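You operate a simulated robot arm through the tools that you are given. There is no shell and no other tool. Be economical: measure what you need, move in short steps, check, and stop when the job is done.

Carry out the task below with a simulated robot arm. There is one attempt and no reset: what you move stays moved.

JOB
Put things in order on the worktop over the dishwasher. At the end: the orange key fob stands on top of the teal drink can (marked "LEMON"); the white egg stands where the orange key fob stood; the beetroot stands where the watering beaker stood; the watering beaker stands where the white egg stood; whatever was shut is shut again. Leave all else as you found it, and nothing knocked over.

The check looks at the end state, three seconds after you hand in, the way a careful person would. Anything else that was tipped, shoved, dropped, spilled or broken makes it a failure.

ROBOT AND FRAMES
A 6-joint arm with a two-finger parallel gripper, fixed in place. Base frame: the origin is at the foot of the arm, x ahead of it, y to its left, z up; the work surface is at about z = 90. Lengths are in cm, angles in rad, forces in N, time in s.
With the tool pointing down near the work surface it reaches from about 24 to 64 cm from the base axis. Its first joint turns from -1.152 to 1.152 rad. Payload 2.7 kg.
The tool frame sits at the grasp point between the pads (the TCP): z along the fingers, y along the line on which they close. The tips reach 2.3 cm beyond it. The gripper opens to 9.4 cm. The fingers are 3.8 cm wide and 1 cm thick; the gripper's body (5.4 by 9.6 cm) begins 3.9 cm behind the TCP.
Orientation is that of the tool frame in the base frame, as a unit quaternion [x, y, z, w]. With the fingers straight down and closing along the base's y, the tool's x points along the base's -x, its y along +y and its z along -z.

CONTROLS
- The arm moves only by the tool servo_tool. Its argument "commands" is one flat list of numbers, 7 for each row, row after row: the shift along the tool's x, y, z in cm, then the turn, a rotation vector about the tool's x, y, z in rad, then the finger opening in cm, from 0 to 9.4. In form: [dx, dy, dz, ax, ay, az, gripper, dx, dy, dz, ax, ay, az, gripper, ...]. A call has 1 to 12 rows; each row is the pose to reach, as a shift and turn from the pose commanded when the call began, along the tool's axes at that moment. A row lasts 0.2 s, in which the tool goes at most 5 cm and 0.15 rad; a call with a longer step from one row to the next is refused whole, and so is a gripper value outside its range. Where a pose cannot be reached the arm comes as near as it can. A force on the tool above 40 N (or 10 N above the force at the start of the call, whichever is more), or a blocked arm, ends the call early, and 0.2 s more pass. Each finger travels about 4.5 cm/s and halts on what it meets, pressing with about 30 N; the grip force reading is that of the motor and also rises with nothing between the fingers. The clock runs only during rows and for 0.2 s after the last one: add rows that repeat a pose to give the fingers time. The reply holds the time, the measured pose of the TCP, the force on the tool along the base axes, the opening and the grip force, in the units named above and with some noise.
- Cameras (640 x 400 px; columns grow to the right, rows downward): "scene" is fixed at [7.66, -42.74, 142.12]; the picture's right is [0.79, -0.61, 0.00], its down [-0.25, -0.32, -0.91] and it looks along [0.56, 0.72, -0.41] (base axes); focal length 291 px, centre (320, 200). "wrist" rides on the gripper at [8.6, 1.6, -7.4] in the tool frame; the picture's right is [-0.18, 0.98, 0.00], its down [-0.58, -0.11, -0.81] and it looks along [-0.79, -0.15, 0.59] (tool axes); focal length 243 px, centre (320, 200). There is no depth. A picture from a camera that has moved, and an enlarged one, comes with that camera's place and axes in the base frame and with its lens.
- capture(camera): a new picture of that camera. It takes no simulated time.
- enlarge(camera, box): a new picture of the part [left, top, right, bottom] of that camera's present view, enlarged. It takes no simulated time.
- hand_in(): hands the job in; it is judged then, once.

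Go step by step. Nothing tells you positions but the pictures and the camera data: compare them with the known pose of the tool, close in by small moves and look again before you grip or let go. The budget is 120 turns and 76 pictures, counting those below and the enlarged ones. Unless the task says otherwise, let go and move clear before handing in, and close with one line.

The tools are called after ">>>" as name(argument=value, ...) on one line, values as JSON. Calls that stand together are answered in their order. servo_tool: Moves the arm, as the interface text tells. Its arguments: {"type":"object","properties":{"commands":{"type":"array"}},"required":["commands"]} The other tools are called the same way: capture (camera) takes a picture; enlarge (camera, box) takes an enlarged picture of a part of a camera's view; hand_in () hands the job in.

At the start:

```text
clock: 0.0
tool_pos: [35.89, 7.9, 126.96]
tool_rot: [0.0, 1.0, 0.001, 0.0]
ft_force: [0.2, 0.1, -0.1]
width: 9.39
grasp_force: 0.1
```

scene: 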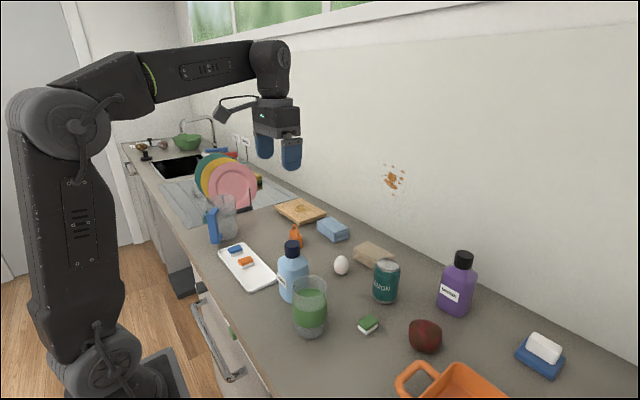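
wrist: 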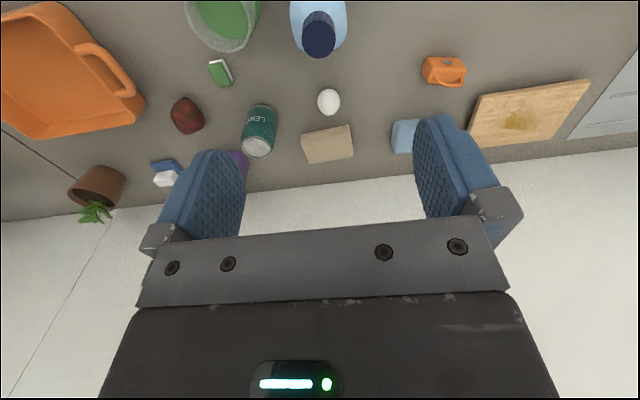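

I see the orange key fob near (296,237), the egg at (341,265), the can at (386,281) and the beetroot at (425,336). Which object is the watering beaker is still unclear, so I'll take closer looks first.

>>> enlarge(camera="scene", box=[200, 180, 360, 280])

>>> enlarge(camera="scene", box=[270, 230, 450, 360])

>>> enlarge(camera="wrist", box=[140, 0, 500, 225])

```text
4.00 times, centred on (280, 230) of scene
camera zoom: at [7.66, -42.74, 142.12], right [0.79, -0.61, 0.0], down [-0.25, -0.32, -0.91], along [0.56, 0.72, -0.41], focal length 1163 px, centre (480, 80)
```

zoom: 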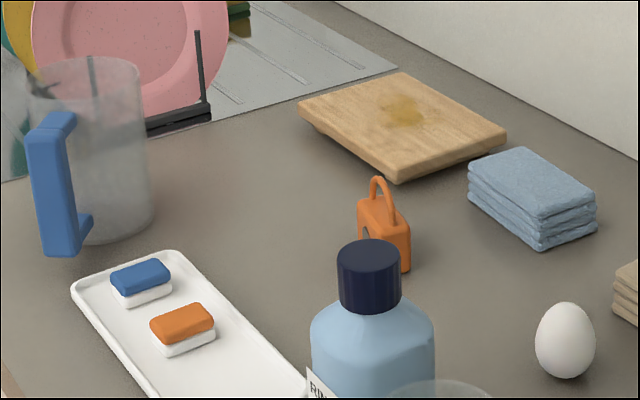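

```text
3.08 times, centred on (360, 295) of scene
camera zoom: at [7.66, -42.74, 142.12], right [0.79, -0.61, 0.0], down [-0.25, -0.32, -0.91], along [0.56, 0.72, -0.41], focal length 895 px, centre (197, -92)
```

zoom: 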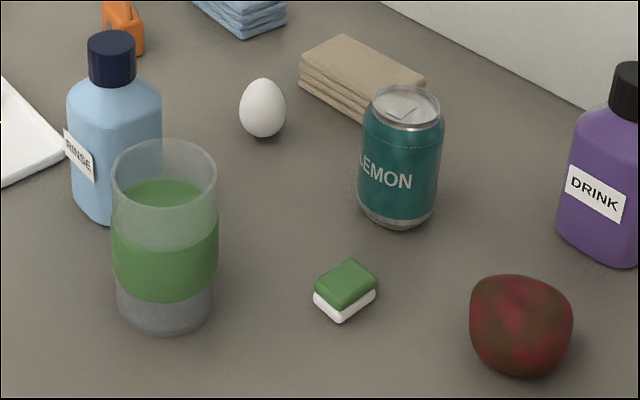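

```text
1.78 times, centred on (320, 112) of wrist
camera zoom: at [27.24, 9.67, 134.35], right [0.18, 0.98, 0.0], down [0.58, -0.11, 0.81], along [0.79, -0.15, -0.59], focal length 431 px, centre (320, 356)
```

zoom: 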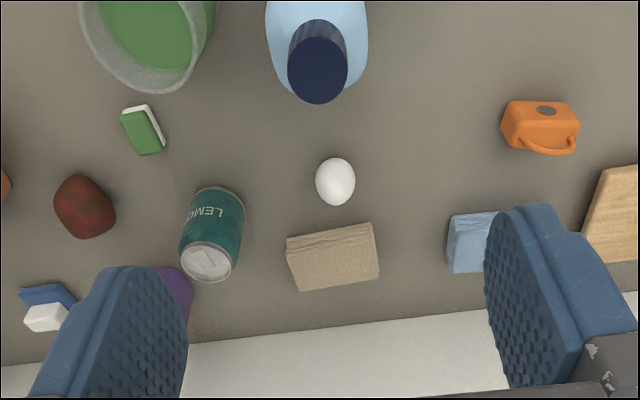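

Positions so far: fob ≈(50,25), egg ≈(52.6,5.4), can ≈(54.7,-8.5), beetroot ≈(51,-22), green-banded beaker ≈(34.6,-4.3). Next I'll check the two beaker candidates and the rest of the scene.

>>> enlarge(camera="wrist", box=[160, 0, 360, 125])

>>> enlarge(camera="scene", box=[110, 100, 270, 200])

>>> enlarge(camera="scene", box=[160, 240, 320, 400])

>>> enlarge(camera="scene", box=[260, 205, 330, 255])

```text
3.20 times, centred on (260, 62) of wrist
camera zoom: at [27.24, 9.67, 134.35], right [0.18, 0.98, 0.0], down [0.58, -0.11, 0.81], along [0.79, -0.15, -0.59], focal length 776 px, centre (512, 640)
```

zoom: 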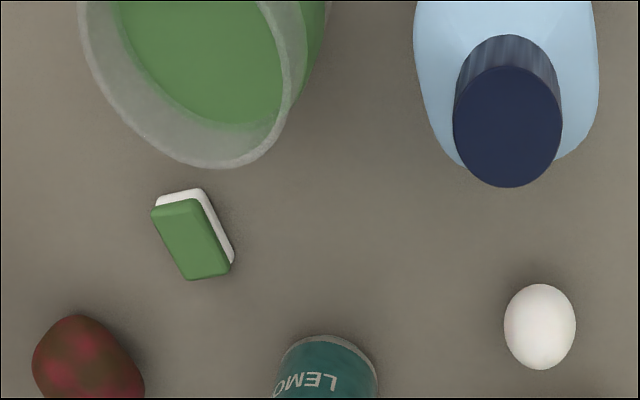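

```text
4.00 times, centred on (190, 150) of scene
camera zoom: at [7.66, -42.74, 142.12], right [0.79, -0.61, 0.0], down [-0.25, -0.32, -0.91], along [0.56, 0.72, -0.41], focal length 1163 px, centre (840, 400)
```

zoom: 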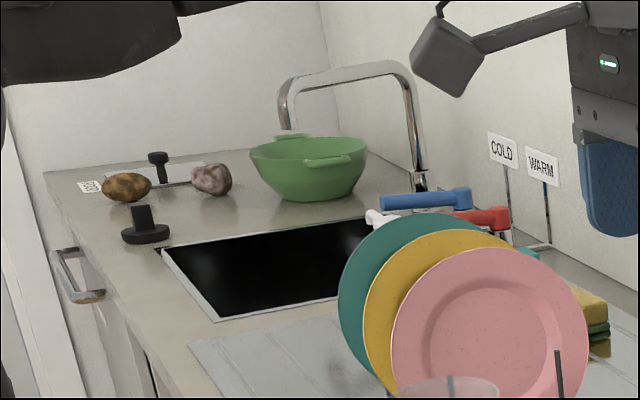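

```text
2.50 times, centred on (240, 320) of scene
camera zoom: at [7.66, -42.74, 142.12], right [0.79, -0.61, 0.0], down [-0.25, -0.32, -0.91], along [0.56, 0.72, -0.41], focal length 727 px, centre (520, -100)
```

zoom: 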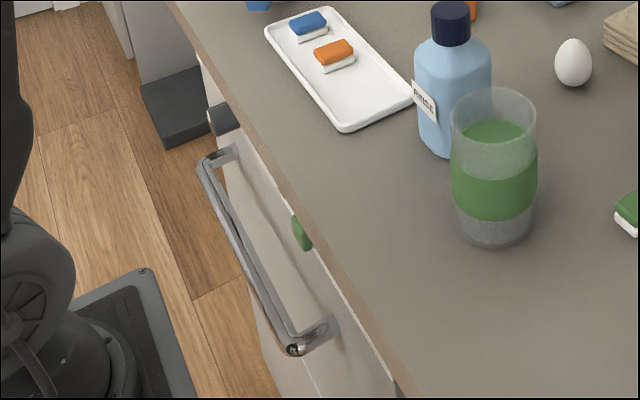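

```text
8.00 times, centred on (295, 230) of scene
camera zoom: at [7.66, -42.74, 142.12], right [0.79, -0.61, 0.0], down [-0.25, -0.32, -0.91], along [0.56, 0.72, -0.41], focal length 2327 px, centre (520, -40)
```

zoom: 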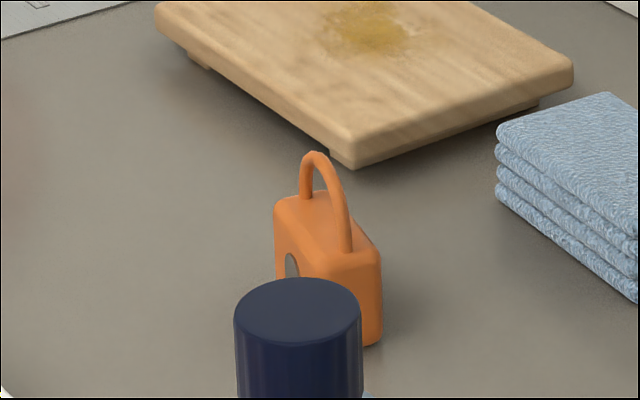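

The green-banded glass with no handle must be the watering beaker, since the other vessel is a jug with a blue handle. I'll move above the fob for a closer look at its size and yaw.

>>> servo_tool(commands=[-2, 2.4, 2, 0, 0, 0, 9.4, -4, 4.8, 4, 0, 0, 0, 9.4, -6, 7.2, 6, 0, 0, 0, 9.4, -8, 9.6, 8, 0, 0, 0, 9.4, -10, 12, 10, 0, 0, 0, 9.4, -12, 14, 12, 0, 0, 0, 9.4, -12, 14, 12, 0, 0, 0, 9.4])

>>> capture(camera="wrist")

```text
clock: 1.6
tool_pos: [47.93, 22.09, 114.9]
tool_rot: [0.0, 1.0, 0.0, 0.0]
ft_force: [0.5, 0.1, 0.6]
width: 9.4
grasp_force: 0.1
```

```text
66 pictures are left
camera wrist: at [39.23, 23.73, 122.36], right [0.18, 0.98, 0.0], down [0.58, -0.11, 0.81], along [0.79, -0.15, -0.59], focal length 243 px, centre (320, 200)
```

wrist: 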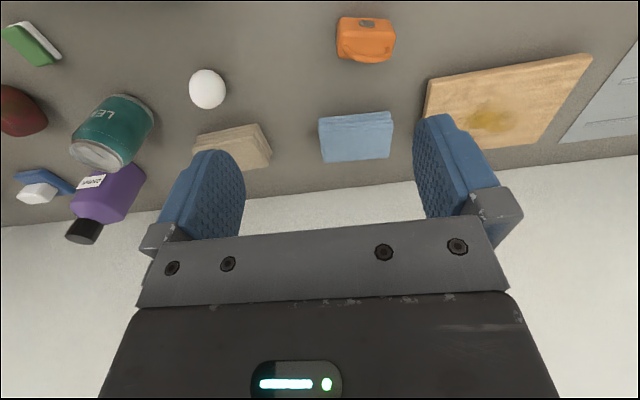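

The fob is in view at the top. I'll enlarge it to measure it.

>>> enlarge(camera="wrist", box=[316, 0, 416, 75])

```text
5.33 times, centred on (366, 38) of wrist
camera zoom: at [39.23, 23.73, 122.36], right [0.18, 0.98, 0.0], down [0.58, -0.11, 0.81], along [0.79, -0.15, -0.59], focal length 1294 px, centre (75, 1067)
```

zoom: 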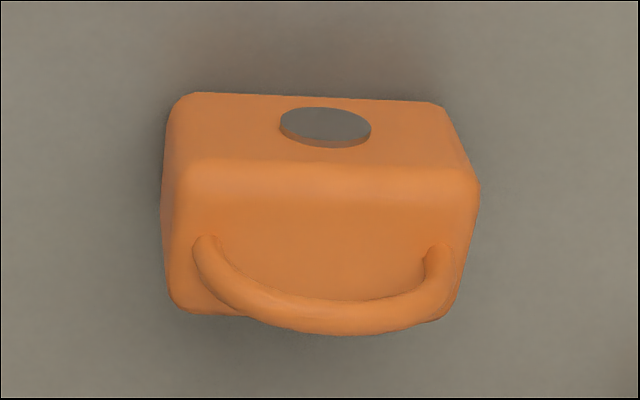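

The fob body is about 5.5 × 2.4 × 4.5 cm with a loop up to z≈97.4. Its centre is at about (50.9,26.5) and it is turned about 0.21 rad clockwise. I'll align above it and check.

>>> servo_tool(commands=[-1, 1.5, 2, 0, 0, 0.1, 9.4, -2, 3, 4, 0, 0, 0.21, 9.4, -3, 4.6, 6, 0, 0, 0.21, 9.4, -3, 4.6, 9, 0, 0, 0.21, 9.4, -3, 4.6, 11, 0, 0, 0.21, 9.4, -3, 4.6, 11, 0, 0, 0.21, 9.4])

>>> capture(camera="wrist")

>>> enlarge(camera="scene", box=[240, 160, 360, 260])

```text
clock: 3.0
tool_pos: [50.75, 26.87, 103.86]
tool_rot: [0.105, 0.994, 0.001, 0.0]
ft_force: [0.4, -0.2, 0.9]
width: 9.41
grasp_force: 0.0
```

```text
64 pictures are left
camera wrist: at [42.69, 30.23, 111.31], right [0.38, 0.92, 0.0], down [0.55, -0.23, 0.81], along [0.74, -0.31, -0.59], focal length 243 px, centre (320, 200)
```

wrist: 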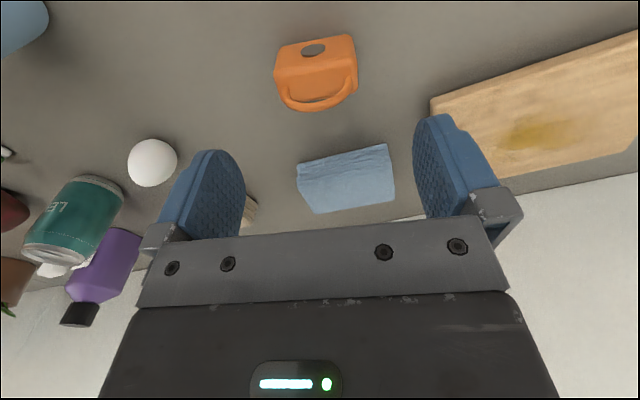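

```text
4.00 times, centred on (300, 210) of scene
camera zoom: at [7.66, -42.74, 142.12], right [0.79, -0.61, 0.0], down [-0.25, -0.32, -0.91], along [0.56, 0.72, -0.41], focal length 1163 px, centre (400, 160)
```

zoom: 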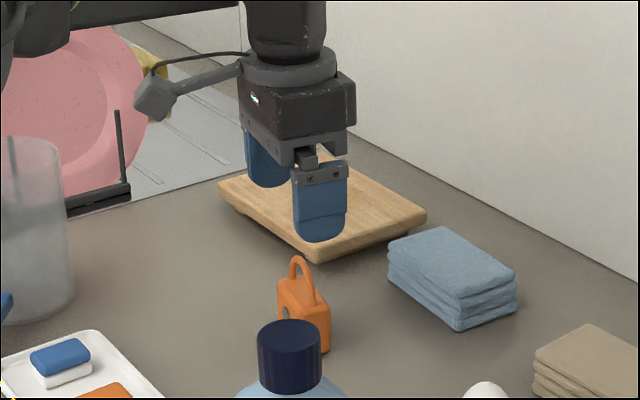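

The gripper is aligned in yaw. I'll enlarge the fob once more to refine its position before going down.

>>> enlarge(camera="wrist", box=[260, 20, 376, 120])

```text
4.00 times, centred on (318, 70) of wrist
camera zoom: at [42.69, 30.23, 111.31], right [0.38, 0.92, 0.0], down [0.55, -0.23, 0.81], along [0.74, -0.31, -0.59], focal length 970 px, centre (328, 720)
```

zoom: 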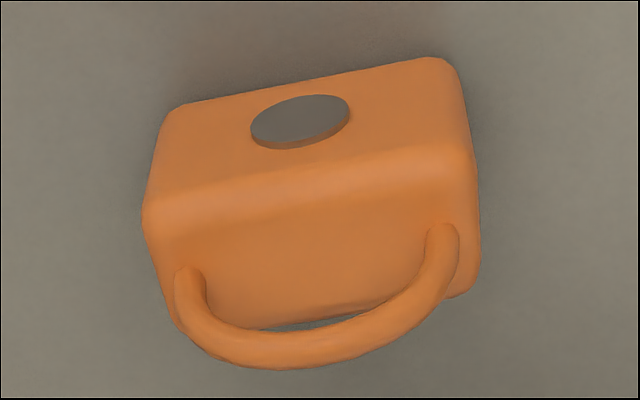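

The fob's centre is confirmed at about (50.9,26.5). I'll go partway down with a small correction.

>>> servo_tool(commands=[-0.1, -0.3, 2, 0, 0, 0.015, 9.4, -0.1, -0.3, 4.5, 0, 0, 0.015, 9.4, -0.1, -0.3, 5, 0, 0, 0.015, 9.4, -0.1, -0.3, 5, 0, 0, 0.015, 9.4])

>>> servo_tool(commands=[0, 0, 0, 0, 0, 0, 9.4])

>>> capture(camera="wrist")

```text
clock: 4.0
tool_pos: [50.9, 26.44, 98.82]
tool_rot: [0.112, 0.994, 0.0, 0.0]
ft_force: [-0.2, -0.8, 0.8]
width: 9.4
grasp_force: 0.2
```

```text
clock: 4.4
tool_pos: [50.83, 26.42, 99.02]
tool_rot: [0.112, 0.994, 0.001, -0.001]
ft_force: [0.1, 0.3, 0.8]
width: 9.39
grasp_force: 0.1
```

```text
61 pictures are left
camera wrist: at [42.79, 29.9, 106.35], right [0.4, 0.92, 0.0], down [0.54, -0.24, 0.81], along [0.74, -0.32, -0.59], focal length 243 px, centre (320, 200)
```

wrist: 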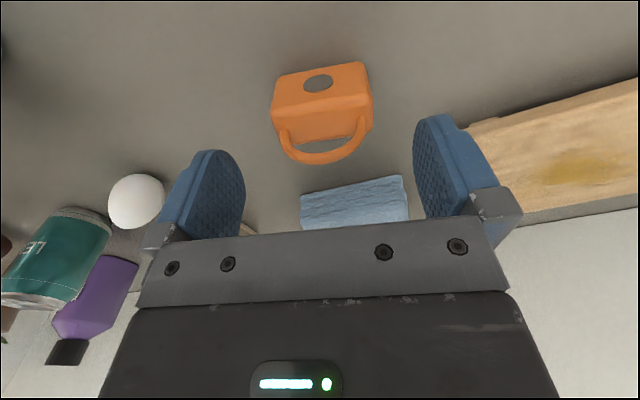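

Everything lines up, so I'll go down to z≈94.3 and close.

>>> servo_tool(commands=[0, 0, 2.4, 0, 0, 0, 9.4, 0, 0, 4.6, 0, 0, 0, 9.4, 0, 0, 4.7, 0, 0, 0, 9.4, 0, 0, 4.7, 0, 0, 0, 9.4])

>>> servo_tool(commands=[0, 0, 0, 0, 0, 0, 7, 0, 0, 0, 0, 0, 0, 6, 0, 0, 0, 0, 0, 0, 5, 0, 0, 0, 0, 0, 0, 4.5, 0, 0, 0, 0, 0, 0, 4.5, 0, 0, 0, 0, 0, 0, 4.5])

>>> capture(camera="wrist")

```text
clock: 5.4
tool_pos: [50.86, 26.28, 94.19]
tool_rot: [0.113, 0.994, 0.0, 0.0]
ft_force: [0.7, -0.2, 0.6]
width: 9.4
grasp_force: 0.0
```

```text
clock: 6.8
tool_pos: [50.89, 26.32, 94.26]
tool_rot: [0.113, 0.994, 0.0, 0.0]
ft_force: [-0.2, 0.8, -1.0]
width: 5.92
grasp_force: 29.6
```

```text
60 pictures are left
camera wrist: at [42.78, 29.85, 101.65], right [0.4, 0.92, 0.0], down [0.54, -0.24, 0.81], along [0.74, -0.32, -0.59], focal length 243 px, centre (320, 200)
```

wrist: 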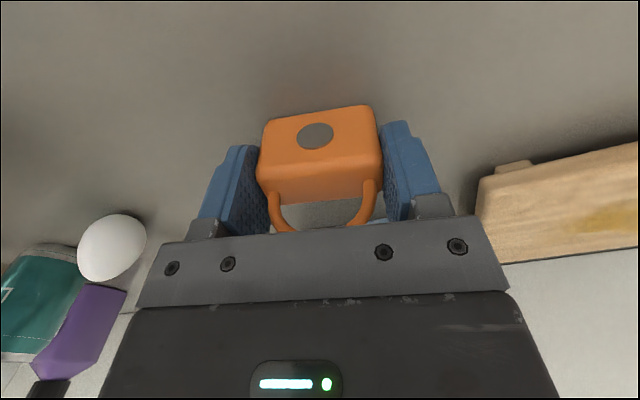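

The fob is gripped at 5.92 cm. I'll lift it and carry it toward the can, staying high.

>>> servo_tool(commands=[0, 0, -1, 0, 0, 0, 4.5, 0, 0, -4, 0, 0, 0, 4.5, 0, 0, -8, 0, 0, 0, 4.5, 0, 0, -12, 0, 0, 0, 4.5, 0, 0, -16, 0, 0, 0, 4.5, 0, 0, -20, 0, 0, 0, 4.5, 0, 0, -23, 0, 0, 0, 4.5, 0, 0, -23, 0, 0, 0, 4.5])

>>> servo_tool(commands=[-0.2, -3, 0, 0, 0, 0, 4.5, -0.4, -7, 0, 0, 0, -0.05, 4.5, -0.6, -11, 0, 0, 0, -0.1, 4.5, -0.9, -15, 0, 0, 0, -0.15, 4.5, -1.2, -19, 0, 0, 0, -0.2, 4.5, -1.4, -23, 0, 0, 0, -0.226, 4.5, -1.6, -27, 0, 0, 0, -0.226, 4.5, -1.8, -29.6, 0, 0, 0, -0.226, 4.5, -1.8, -29.6, 0, 0, 0, -0.226, 4.5])

>>> capture(camera="wrist")

```text
clock: 8.6
tool_pos: [50.86, 26.35, 117.1]
tool_rot: [0.113, 0.994, -0.001, 0.0]
ft_force: [0.3, 0.1, -1.1]
width: 5.96
grasp_force: 30.2
```

```text
clock: 10.6
tool_pos: [45.98, -2.63, 117.43]
tool_rot: [-0.001, 1.0, 0.0, 0.0]
ft_force: [0.1, 0.8, -0.6]
width: 5.93
grasp_force: 29.3
```

```text
59 pictures are left
camera wrist: at [37.44, -1.18, 124.79], right [0.18, 0.98, 0.0], down [0.58, -0.11, 0.81], along [0.79, -0.15, -0.59], focal length 243 px, centre (320, 200)
```

wrist: 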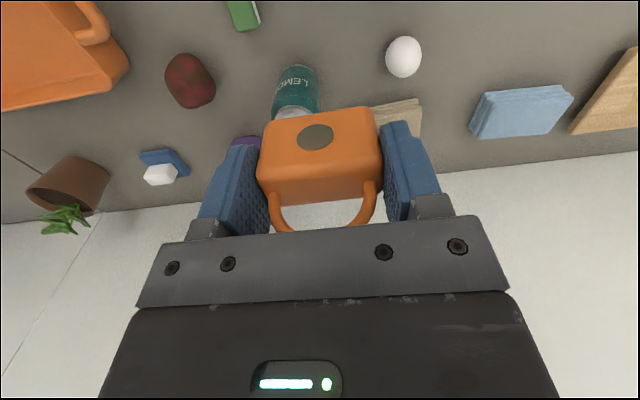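

The fob blocks the view of the can top. I'll step to +y for a clear look and also use the scene camera.

>>> servo_tool(commands=[0, 4, 0, 0, 0, 0, 4.5, 0, 8, 0, 0, 0, 0, 4.5, 0, 8, 0, 0, 0, 0, 4.5])

>>> enlarge(camera="wrist", box=[100, 30, 260, 150])

>>> enlarge(camera="scene", box=[340, 240, 430, 315])

```text
clock: 11.4
tool_pos: [46.16, 5.17, 117.44]
tool_rot: [0.0, 1.0, -0.001, 0.0]
ft_force: [0.2, -0.3, -0.3]
width: 5.91
grasp_force: 30.0
```

```text
3.33 times, centred on (180, 90) of wrist
camera zoom: at [37.46, 6.81, 124.85], right [0.18, 0.98, 0.0], down [0.58, -0.11, 0.81], along [0.79, -0.15, -0.59], focal length 809 px, centre (787, 567)
```

zoom: 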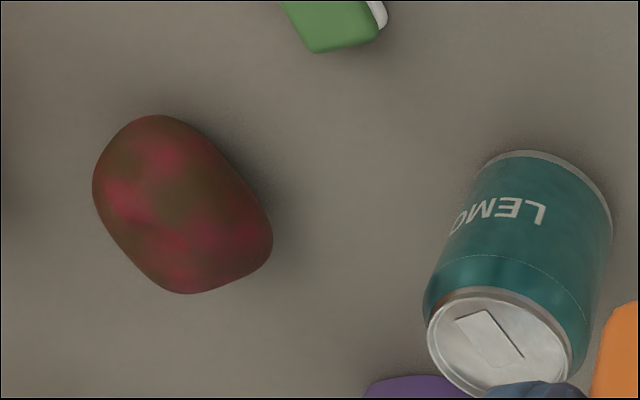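

```text
5.33 times, centred on (385, 278) of scene
camera zoom: at [7.66, -42.74, 142.12], right [0.79, -0.61, 0.0], down [-0.25, -0.32, -0.91], along [0.56, 0.72, -0.41], focal length 1551 px, centre (-27, -213)
```

zoom: 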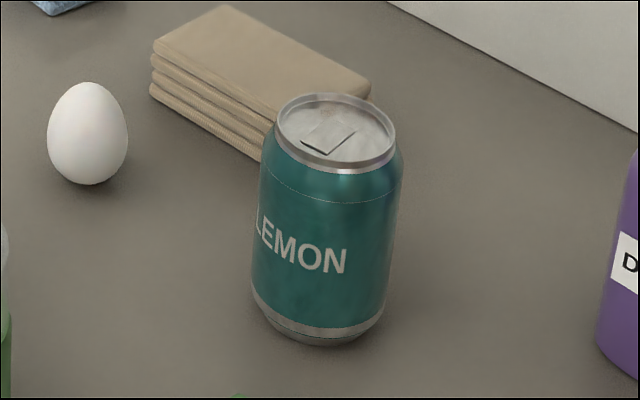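

The two cameras disagree slightly on the can's y (-6.9 versus -8.5). I'll hover the fob above the can and compare directly.

>>> servo_tool(commands=[-2, -4, 0, 0, 0, 0, 4.5, -5, -8, 0, 0, 0, 0, 4.5, -7.9, -12.4, 0, 0, 0, 0, 4.5, -7.9, -12.4, 4, 0, 0, 0, 4.5, -7.9, -12.4, 7, 0, 0, 0, 4.5, -7.9, -12.4, 7, 0, 0, 0, 4.5])

>>> enlarge(camera="scene", box=[340, 200, 460, 315])

>>> capture(camera="wrist")

```text
refused: row 3 steps farther than a row can; nothing moved
```

```text
3.48 times, centred on (400, 258) of scene
camera zoom: at [7.66, -42.74, 142.12], right [0.79, -0.61, 0.0], down [-0.25, -0.32, -0.91], along [0.56, 0.72, -0.41], focal length 1012 px, centre (42, 0)
```

zoom: 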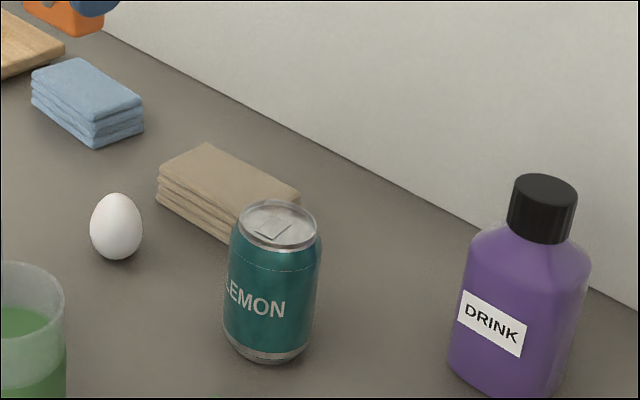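

```text
55 pictures are left
camera wrist: at [37.46, 6.81, 124.85], right [0.18, 0.98, 0.0], down [0.58, -0.11, 0.81], along [0.79, -0.15, -0.59], focal length 243 px, centre (320, 200)
```

wrist: 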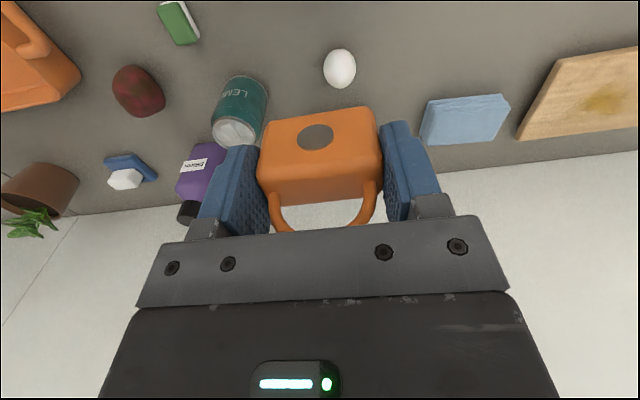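

The call was refused for one overlong step, so I'll redo it with shorter ones.

>>> servo_tool(commands=[-2, -3, 0, 0, 0, 0, 4.5, -4, -6, 0, 0, 0, 0, 4.5, -6, -9, 0, 0, 0, 0, 4.5, -7.9, -12.4, 0, 0, 0, 0, 4.5, -7.9, -12.4, 3, 0, 0, 0, 4.5, -7.9, -12.4, 6, 0, 0, 0, 4.5, -7.9, -12.4, 7, 0, 0, 0, 4.5, -7.9, -12.4, 7, 0, 0, 0, 4.5])

>>> enlarge(camera="scene", box=[340, 200, 460, 315])

>>> capture(camera="wrist")

```text
clock: 13.2
tool_pos: [53.89, -7.41, 110.18]
tool_rot: [0.0, 1.0, 0.0, 0.0]
ft_force: [-0.6, -0.1, 0.2]
width: 5.9
grasp_force: 29.8
```

```text
3.48 times, centred on (400, 258) of scene
camera zoom: at [7.66, -42.74, 142.12], right [0.79, -0.61, 0.0], down [-0.25, -0.32, -0.91], along [0.56, 0.72, -0.41], focal length 1012 px, centre (42, 0)
```

zoom: 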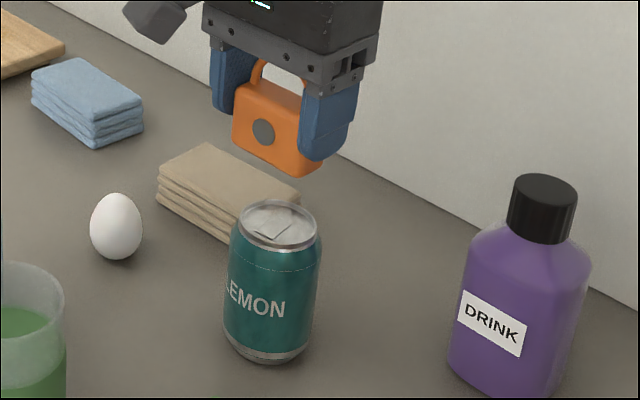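

```text
53 pictures are left
camera wrist: at [45.23, -5.77, 117.56], right [0.18, 0.98, 0.0], down [0.58, -0.11, 0.81], along [0.79, -0.15, -0.59], focal length 243 px, centre (320, 200)
```

wrist: 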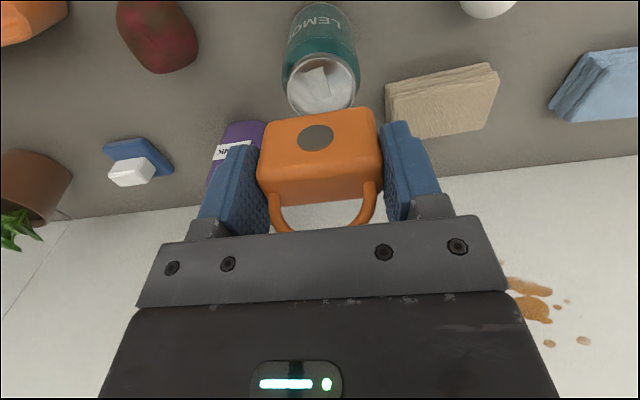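

The wrist view puts the can top at about (53.9,-7.3), directly under the fob, and the scene view agrees. I'll lower it gently.

>>> servo_tool(commands=[0, 0.05, 1.5, 0, 0, 0, 4.5, 0, 0.05, 3, 0, 0, 0, 4.5, 0, 0.05, 4, 0, 0, 0, 4.5, 0, 0.05, 4, 0, 0, 0, 4.5])

>>> enlarge(camera="scene", box=[350, 220, 430, 310])

>>> enlarge(camera="wrist", box=[220, 0, 420, 125])

```text
clock: 14.2
tool_pos: [53.86, -7.26, 106.37]
tool_rot: [-0.001, 1.0, 0.0, 0.0]
ft_force: [0.3, -0.9, -1.3]
width: 5.89
grasp_force: 30.4
```

```text
4.44 times, centred on (390, 265) of scene
camera zoom: at [7.66, -42.74, 142.12], right [0.79, -0.61, 0.0], down [-0.25, -0.32, -0.91], along [0.56, 0.72, -0.41], focal length 1292 px, centre (9, -89)
```

zoom: 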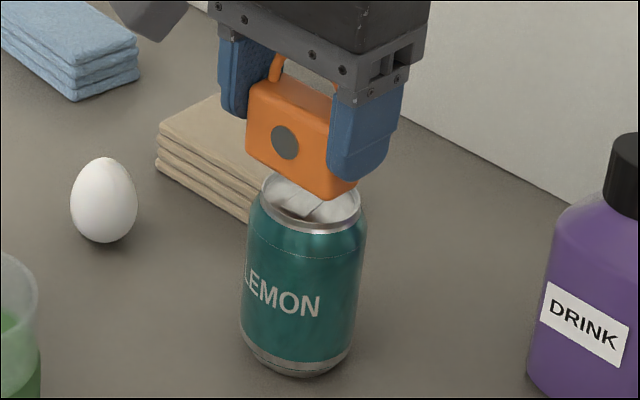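

```text
3.20 times, centred on (320, 62) of wrist
camera zoom: at [45.31, -5.64, 113.74], right [0.18, 0.98, 0.0], down [0.58, -0.11, 0.81], along [0.79, -0.15, -0.59], focal length 776 px, centre (320, 640)
```

zoom: 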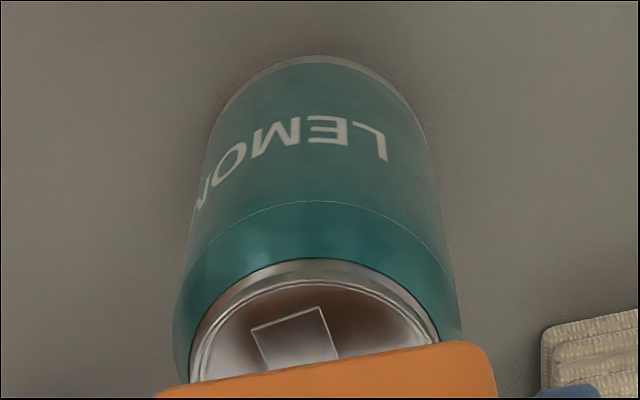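

There is about 1 cm to go, and the can axis looks about 0.3 cm further out in x. I'll correct that and step down, watching the force.

>>> servo_tool(commands=[-0.3, -0.1, 0, 0, 0, 0, 4.5, -0.3, -0.1, 0.4, 0, 0, 0, 4.5, -0.3, -0.1, 0.7, 0, 0, 0, 4.5, -0.3, -0.1, 0.7, 0, 0, 0, 4.5])

>>> servo_tool(commands=[0, 0, 0.1, 0, 0, 0, 4.5, 0, 0, 0.2, 0, 0, 0, 4.5])

>>> enlarge(camera="scene", box=[360, 230, 420, 280])

```text
clock: 15.2
tool_pos: [54.21, -7.43, 105.54]
tool_rot: [-0.001, 1.0, 0.0, 0.0]
ft_force: [0.2, -0.2, -0.7]
width: 5.93
grasp_force: 29.9
```

```text
clock: 15.8
tool_pos: [54.24, -7.41, 105.39]
tool_rot: [-0.001, 1.0, 0.001, 0.0]
ft_force: [0.2, -0.6, -0.8]
width: 5.92
grasp_force: 30.2
```

```text
8.00 times, centred on (390, 255) of scene
camera zoom: at [7.66, -42.74, 142.12], right [0.79, -0.61, 0.0], down [-0.25, -0.32, -0.91], along [0.56, 0.72, -0.41], focal length 2327 px, centre (-240, -240)
```

zoom: 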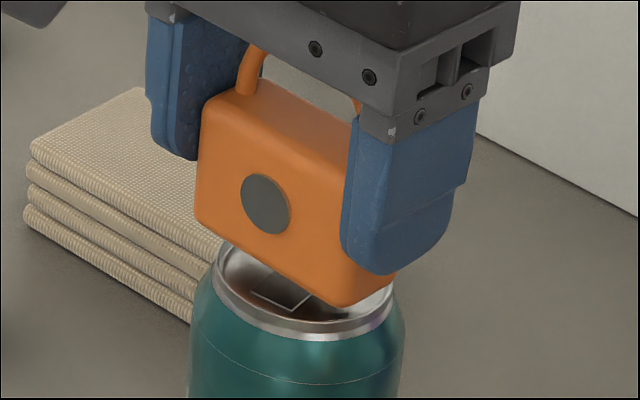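

There is no contact yet, so I'll continue in small steps.

>>> servo_tool(commands=[0, 0, 0.1, 0, 0, 0, 4.5, 0, 0, 0.2, 0, 0, 0, 4.5])

>>> servo_tool(commands=[0, 0, 0.1, 0, 0, 0, 4.5, 0, 0, 0.2, 0, 0, 0, 4.5])

>>> enlarge(camera="scene", box=[360, 230, 420, 280])

```text
clock: 16.4
tool_pos: [54.34, -7.34, 105.11]
tool_rot: [-0.001, 1.0, 0.001, 0.0]
ft_force: [-0.1, -1.0, -0.7]
width: 5.92
grasp_force: 30.4
```

```text
clock: 17.0
tool_pos: [54.21, -7.39, 104.96]
tool_rot: [-0.002, 1.0, -0.001, 0.0]
ft_force: [-0.7, -0.2, -0.6]
width: 5.93
grasp_force: 29.7
```

```text
8.00 times, centred on (390, 255) of scene
camera zoom: at [7.66, -42.74, 142.12], right [0.79, -0.61, 0.0], down [-0.25, -0.32, -0.91], along [0.56, 0.72, -0.41], focal length 2327 px, centre (-240, -240)
```

zoom: 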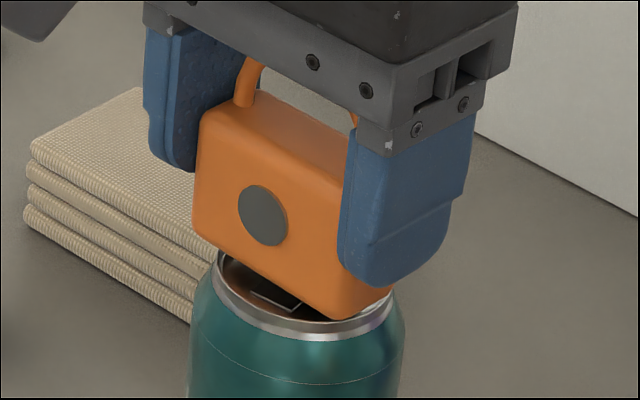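

>>> servo_tool(commands=[0, 0, 0.1, 0, 0, 0, 4.5, 0, 0, 0.2, 0, 0, 0, 4.5])

>>> servo_tool(commands=[0, 0, 0.1, 0, 0, 0, 4.5, 0, 0, 0.2, 0, 0, 0, 4.5])

>>> enlarge(camera="scene", box=[360, 230, 420, 280])

```text
clock: 17.6
tool_pos: [54.22, -7.4, 104.76]
tool_rot: [-0.001, 1.0, -0.001, 0.0]
ft_force: [0.2, 0.2, -0.8]
width: 5.92
grasp_force: 29.9
```

```text
clock: 18.2
tool_pos: [54.26, -7.39, 104.67]
tool_rot: [0.0, 1.0, -0.001, 0.002]
ft_force: [-0.9, -0.6, 6.1]
width: 5.89
grasp_force: 29.2
```

```text
8.00 times, centred on (390, 255) of scene
camera zoom: at [7.64, -42.74, 142.12], right [0.79, -0.61, 0.0], down [-0.25, -0.32, -0.91], along [0.56, 0.72, -0.41], focal length 2327 px, centre (-240, -240)
```

zoom: 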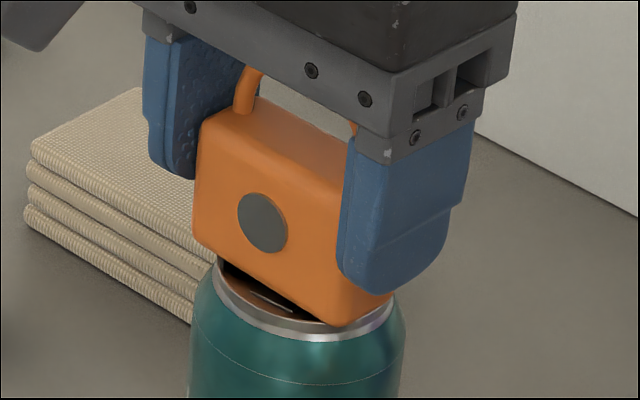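

Contact is made at about 7 N. I'll ease the load off slightly and open slowly.

>>> servo_tool(commands=[0, 0, -0.08, 0, 0, 0, 5.6, 0, 0, -0.08, 0, 0, 0, 6.0, 0, 0, -0.08, 0, 0, 0, 6.3, 0, 0, -0.08, 0, 0, 0, 6.8, 0, 0, -0.08, 0, 0, 0, 7.6, 0, 0, -0.08, 0, 0, 0, 8.4, 0, 0, -0.08, 0, 0, 0, 8.4])

>>> enlarge(camera="scene", box=[350, 220, 430, 310])

```text
clock: 19.8
tool_pos: [54.29, -7.19, 104.55]
tool_rot: [-0.001, 1.0, 0.0, 0.0]
ft_force: [0.3, 0.7, -0.1]
width: 8.39
grasp_force: 0.0
```

```text
4.44 times, centred on (390, 265) of scene
camera zoom: at [7.66, -42.74, 142.12], right [0.79, -0.61, 0.0], down [-0.25, -0.32, -0.91], along [0.56, 0.72, -0.41], focal length 1292 px, centre (9, -89)
```

zoom: 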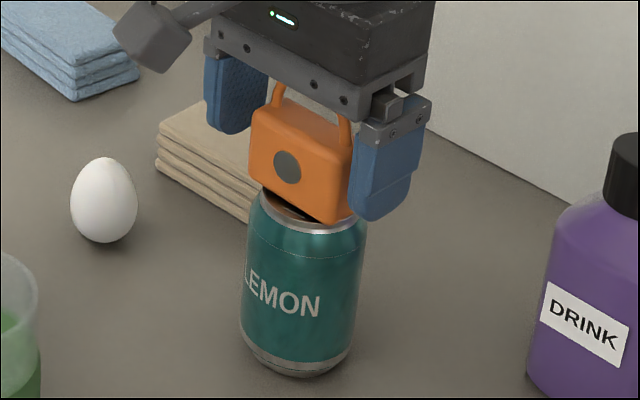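

The fob stands on the can. I'll rise straight up, then move toward the egg at about (52.6,5) to look.

>>> servo_tool(commands=[0, 0, -1, 0, 0, 0, 8.4, 0, 0, -3, 0, 0, 0, 8.4, 0, 0, -6, 0, 0, 0, 8.4, 0, 0, -9, 0, 0, 0, 8.8, 0, 0, -12, 0, 0, 0, 9.4, 1, 4, -12, 0, 0, 0, 9.4, 1.5, 8, -12, 0, 0, 0, 9.4, 2, 12, -12, 0, 0, 0, 9.4, 2, 12, -9, 0, 0, 0, 9.4, 2, 12, -9, 0, 0, 0, 9.4])

>>> capture(camera="wrist")

>>> enlarge(camera="scene", box=[300, 220, 430, 310])

```text
clock: 22.0
tool_pos: [52.25, 4.78, 113.33]
tool_rot: [-0.002, 1.0, 0.0, 0.0]
ft_force: [-0.1, 0.0, -0.5]
width: 9.4
grasp_force: 0.0
```

```text
46 pictures are left
camera wrist: at [43.57, 6.31, 120.85], right [0.18, 0.98, 0.0], down [0.58, -0.11, 0.81], along [0.79, -0.15, -0.59], focal length 243 px, centre (320, 200)
```

wrist: 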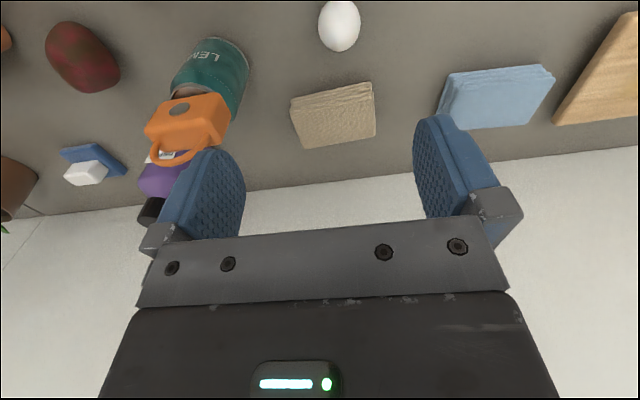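

```text
4.44 times, centred on (365, 265) of scene
camera zoom: at [7.66, -42.74, 142.12], right [0.79, -0.61, 0.0], down [-0.25, -0.32, -0.91], along [0.56, 0.72, -0.41], focal length 1292 px, centre (120, -89)
```

zoom: 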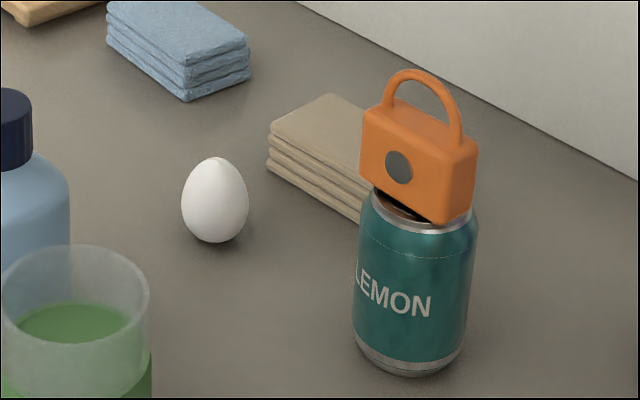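

The fob stands well. The egg is at about (52.7,6.45), so I'll move over it, partway down.

>>> servo_tool(commands=[-0.2, 0.8, 3, 0, 0, 0, 9.4, -0.45, 1.67, 6, 0, 0, 0, 9.4, -0.45, 1.67, 10, 0, 0, 0, 9.4, -0.45, 1.67, 12, 0, 0, 0, 9.4, -0.45, 1.67, 12, 0, 0, 0, 9.4])

>>> capture(camera="wrist")

```text
clock: 23.2
tool_pos: [52.93, 6.31, 101.77]
tool_rot: [-0.001, 1.0, 0.0, 0.0]
ft_force: [0.3, 0.0, 0.0]
width: 9.41
grasp_force: 0.0
```

```text
44 pictures are left
camera wrist: at [44.26, 7.94, 109.14], right [0.18, 0.98, 0.0], down [0.58, -0.11, 0.81], along [0.79, -0.15, -0.59], focal length 243 px, centre (320, 200)
```

wrist: 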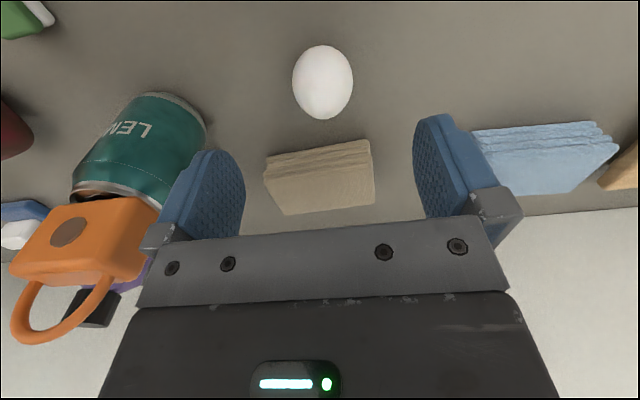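

The egg is centred. I'll go down to z≈93 and close gently.

>>> servo_tool(commands=[0.1, 0.1, 3, 0, 0, 0, 9.4, 0.1, 0.1, 6, 0, 0, 0, 9.4, 0.1, 0.1, 8, 0, 0, 0, 9.4, 0.1, 0.1, 8.6, 0, 0, 0, 9.4, 0.1, 0.1, 8.6, 0, 0, 0, 9.4])

>>> servo_tool(commands=[0, 0, 0, 0, 0, 0, 8, 0, 0, 0, 0, 0, 0, 6.5, 0, 0, 0, 0, 0, 0, 5.5, 0, 0, 0, 0, 0, 0, 4.8, 0, 0, 0, 0, 0, 0, 4.3, 0, 0, 0, 0, 0, 0, 4.0, 0, 0, 0, 0, 0, 0, 4.0])

>>> capture(camera="wrist")

```text
clock: 24.4
tool_pos: [52.61, 6.46, 92.95]
tool_rot: [-0.001, 1.0, 0.0, 0.0]
ft_force: [-0.4, -0.8, 0.1]
width: 9.4
grasp_force: 0.0
```

```text
clock: 26.0
tool_pos: [52.65, 6.39, 92.97]
tool_rot: [-0.001, 1.0, 0.0, 0.0]
ft_force: [0.5, -0.8, 0.0]
width: 4.21
grasp_force: 13.9
```

```text
43 pictures are left
camera wrist: at [44.04, 8.05, 100.42], right [0.18, 0.98, 0.0], down [0.58, -0.11, 0.81], along [0.79, -0.15, -0.59], focal length 243 px, centre (320, 200)
```

wrist: 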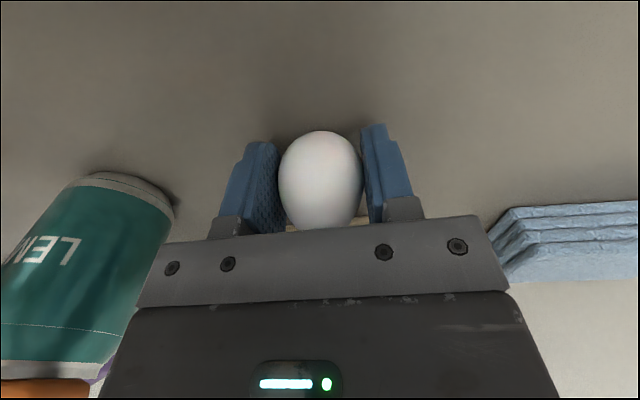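

The egg is held gently at 4.21 cm and 14 N. I'll lift it and carry it over the fob's old spot at (50.9,26.4).

>>> servo_tool(commands=[0, 0, -0.5, 0, 0, 0, 4.0, 0, 0, -2, 0, 0, 0, 4.0, 0, 0, -5, 0, 0, 0, 4.0, 0, 0, -8, 0, 0, 0, 4.0, 0, 0, -9, 0, 0, 0, 4.0, 0.3, 3, -9, 0, 0, 0, 4.0, 0.7, 7, -9, 0, 0, 0, 4.0, 1.1, 11, -9, 0, 0, 0, 4.0, 1.4, 15, -9, 0, 0, 0, 4.0, 1.7, 18.5, -9, 0, 0, 0, 4.0, 1.75, 20, -9, 0, 0, 0, 4.0, 1.75, 20, -9, 0, 0, 0, 4.0])

>>> capture(camera="wrist")

```text
clock: 28.6
tool_pos: [50.79, 26.55, 102.12]
tool_rot: [-0.001, 1.0, 0.0, 0.0]
ft_force: [0.6, -0.2, 0.2]
width: 4.17
grasp_force: 13.7
```

```text
42 pictures are left
camera wrist: at [42.13, 28.06, 109.48], right [0.18, 0.98, 0.0], down [0.58, -0.11, 0.81], along [0.79, -0.15, -0.59], focal length 243 px, centre (320, 200)
```

wrist: 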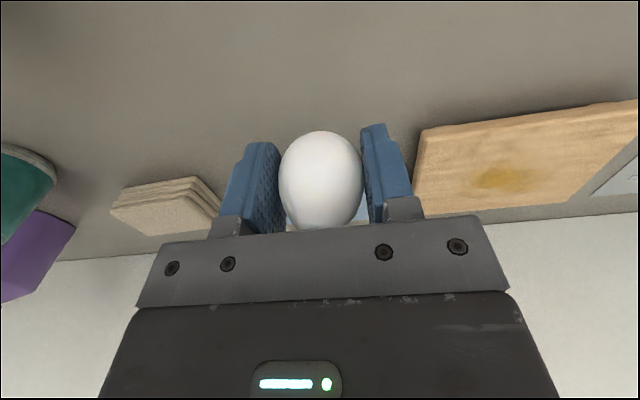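

I'll lower the egg to the same height it was picked at.

>>> servo_tool(commands=[-0.05, -0.1, 3, 0, 0, 0, 4.0, -0.05, -0.1, 6, 0, 0, 0, 4.0, -0.05, -0.1, 8, 0, 0, 0, 4.0, -0.05, -0.1, 8.7, 0, 0, 0, 4.0, -0.05, -0.1, 8.95, 0, 0, 0, 4.0, -0.05, -0.1, 8.98, 0, 0, 0, 4.0])

>>> enlarge(camera="scene", box=[260, 180, 340, 260])

```text
clock: 30.0
tool_pos: [50.92, 26.35, 93.06]
tool_rot: [0.0, 1.0, 0.0, 0.0]
ft_force: [-0.3, 0.4, 0.2]
width: 4.18
grasp_force: 14.1
```

```text
5.00 times, centred on (300, 220) of scene
camera zoom: at [7.66, -42.74, 142.12], right [0.79, -0.61, 0.0], down [-0.25, -0.32, -0.91], along [0.56, 0.72, -0.41], focal length 1454 px, centre (420, 100)
```

zoom: 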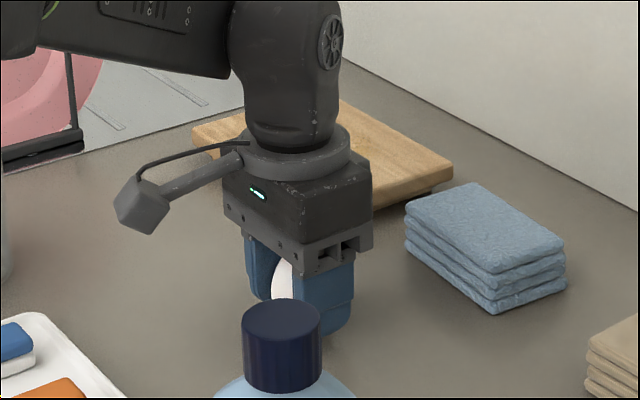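

>>> servo_tool(commands=[0, 0, 0.06, 0, 0, 0, 4.0, 0, 0, 0.06, 0, 0, 0, 4.0])

```text
clock: 30.6
tool_pos: [50.89, 26.33, 93.08]
tool_rot: [-0.001, 1.0, -0.001, 0.0]
ft_force: [-0.9, -0.6, 3.8]
width: 4.17
grasp_force: 13.7
```

The egg is touching the surface at about 4 N. I'll release it slowly and rise.

>>> servo_tool(commands=[0, 0, 0, 0, 0, 0, 4.15, 0, 0, 0, 0, 0, 0, 4.3, 0, 0, 0, 0, 0, 0, 4.6, 0, 0, 0, 0, 0, 0, 5.2, 0, 0, 0, 0, 0, 0, 6.2, 0, 0, 0, 0, 0, 0, 7.4, 0, 0, 0, 0, 0, 0, 8.4, 0, 0, 0, 0, 0, 0, 8.4])

>>> servo_tool(commands=[0, 0, -1, 0, 0, 0, 8.6, 0, 0, -4, 0, 0, 0, 8.6, 0, 0, -8, 0, 0, 0, 8.8, 0, 0, -12, 0, 0, 0, 9.4, 0, 0, -16, 0, 0, 0, 9.4, 0, 0, -20, 0, 0, 0, 9.4, 0, 0, -24, 0, 0, 0, 9.4, 0, 0, -27, 0, 0, 0, 9.4, 0, 0, -27, 0, 0, 0, 9.4])

>>> capture(camera="wrist")

```text
clock: 32.4
tool_pos: [50.99, 26.23, 92.81]
tool_rot: [-0.001, 1.0, 0.001, 0.001]
ft_force: [0.3, -0.1, 0.1]
width: 8.42
grasp_force: 0.1
```

```text
clock: 34.4
tool_pos: [50.03, 25.66, 119.38]
tool_rot: [-0.001, 1.0, 0.0, 0.0]
ft_force: [0.3, 0.3, 0.2]
width: 9.4
grasp_force: 0.1
out of reach, approached as far as the arm can: row 8, 9
```

```text
40 pictures are left
camera wrist: at [41.3, 27.26, 126.76], right [0.18, 0.98, 0.0], down [0.58, -0.11, 0.81], along [0.79, -0.15, -0.59], focal length 243 px, centre (320, 200)
```

wrist: 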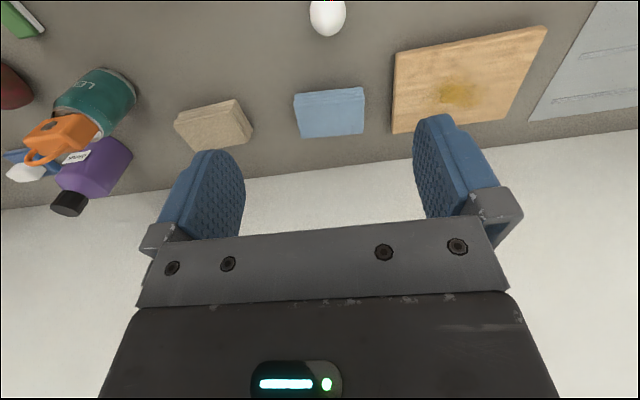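

The egg stands at about (51.1,26.2), as wanted. Next I'll go back to look at the beaker.

>>> servo_tool(commands=[2, -3.3, 0, 0, 0, 0, 9.4, 4, -6.6, 0, 0, 0, 0, 9.4, 6, -9.9, 0, 0, 0, 0, 9.4, 8, -13.2, 0, 0, 0, 0, 9.4, 10, -16.5, 0, 0, 0, 0, 9.4, 12, -19.8, 0, 0, 0, 0, 9.4, 14, -23.1, 0, 0, 0, 0, 9.4, 16, -26.4, 0, 0, 0, 0, 9.4, 18, -29.7, 0, 0, 0, 0, 9.4, 18, -29.7, 0, 0, 0, 0, 9.4])

>>> capture(camera="wrist")

```text
clock: 36.6
tool_pos: [32.0, -4.33, 119.37]
tool_rot: [-0.001, 1.0, 0.001, 0.001]
ft_force: [-0.5, 0.0, 0.0]
width: 9.39
grasp_force: 0.1
```

```text
39 pictures are left
camera wrist: at [23.43, -2.69, 126.86], right [0.18, 0.98, 0.0], down [0.58, -0.11, 0.81], along [0.79, -0.15, -0.59], focal length 243 px, centre (320, 200)
```

wrist: 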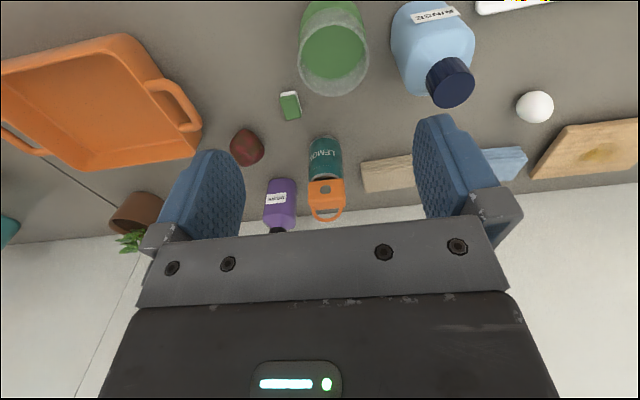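

>>> enlarge(camera="wrist", box=[270, 0, 500, 144])

```text
2.78 times, centred on (385, 72) of wrist
camera zoom: at [23.43, -2.69, 126.86], right [0.18, 0.98, 0.0], down [0.58, -0.11, 0.81], along [0.79, -0.15, -0.59], focal length 674 px, centre (139, 556)
```

zoom: 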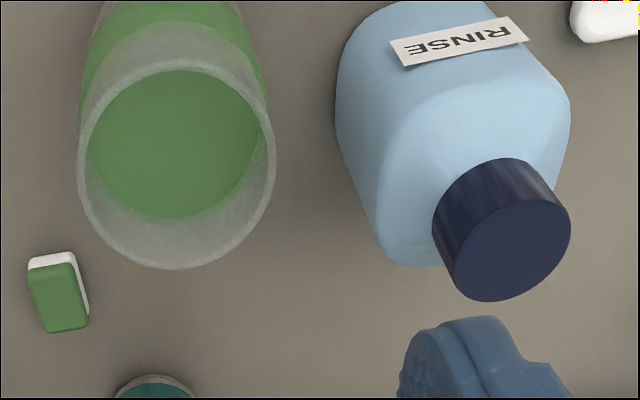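

The beaker rim is centred at about (34.1,-3.4), z≈102.5 and about 7 cm wide, and the blue bottle's near side is at y≈2.7. I'll yaw 0.5 rad so the finger stays clear of the bottle, narrow the opening and hover just above the rim.

>>> servo_tool(commands=[-0.7, 0.3, 2, 0, 0, -0.1, 9.0, -1.4, 0.6, 4, 0, 0, -0.2, 8.6, -2.1, 0.9, 6, 0, 0, -0.3, 8.6, -2.1, 0.9, 8, 0, 0, -0.4, 8.6, -2.1, 0.9, 10, 0, 0, -0.5, 8.6, -2.1, 0.9, 12, 0, 0, -0.5, 8.6, -2.1, 0.9, 12, 0, 0, -0.5, 8.6])

>>> capture(camera="wrist")

>>> enlarge(camera="scene", box=[250, 200, 370, 350])

```text
clock: 38.2
tool_pos: [34.18, -3.1, 107.3]
tool_rot: [-0.249, 0.968, 0.0, 0.0]
ft_force: [0.2, 0.2, -0.8]
width: 8.61
grasp_force: 0.1
```

```text
37 pictures are left
camera wrist: at [25.82, -5.8, 114.79], right [-0.31, 0.95, 0.0], down [0.56, 0.18, 0.81], along [0.77, 0.25, -0.59], focal length 243 px, centre (320, 200)
```

wrist: 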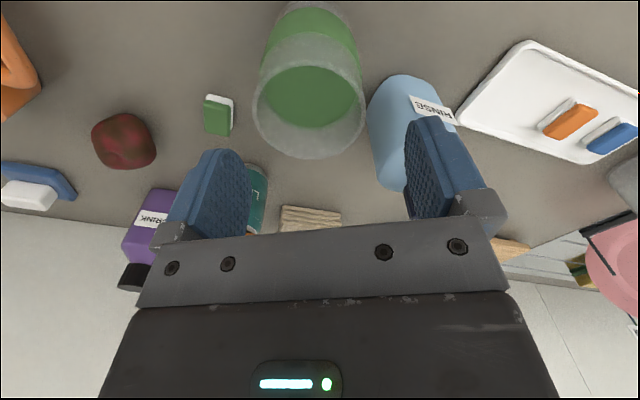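

```text
2.67 times, centred on (310, 275) of scene
camera zoom: at [7.66, -42.74, 142.12], right [0.79, -0.61, 0.0], down [-0.25, -0.32, -0.91], along [0.56, 0.72, -0.41], focal length 776 px, centre (347, 0)
```

zoom: 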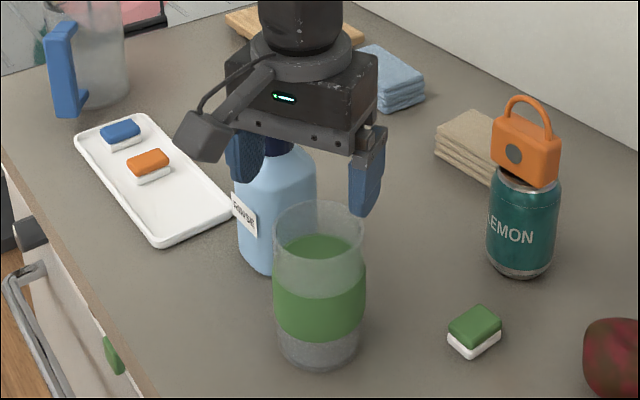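

The views disagree on the rim's height and position, so I'll zoom in for a better measurement before descending.

>>> enlarge(camera="wrist", box=[230, 0, 470, 200])

```text
2.00 times, centred on (350, 100) of wrist
camera zoom: at [25.82, -5.8, 114.79], right [-0.31, 0.95, 0.0], down [0.56, 0.18, 0.81], along [0.77, 0.25, -0.59], focal length 485 px, centre (260, 400)
```

zoom: 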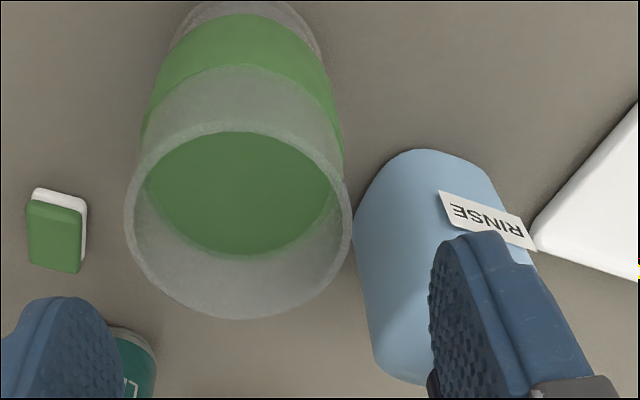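

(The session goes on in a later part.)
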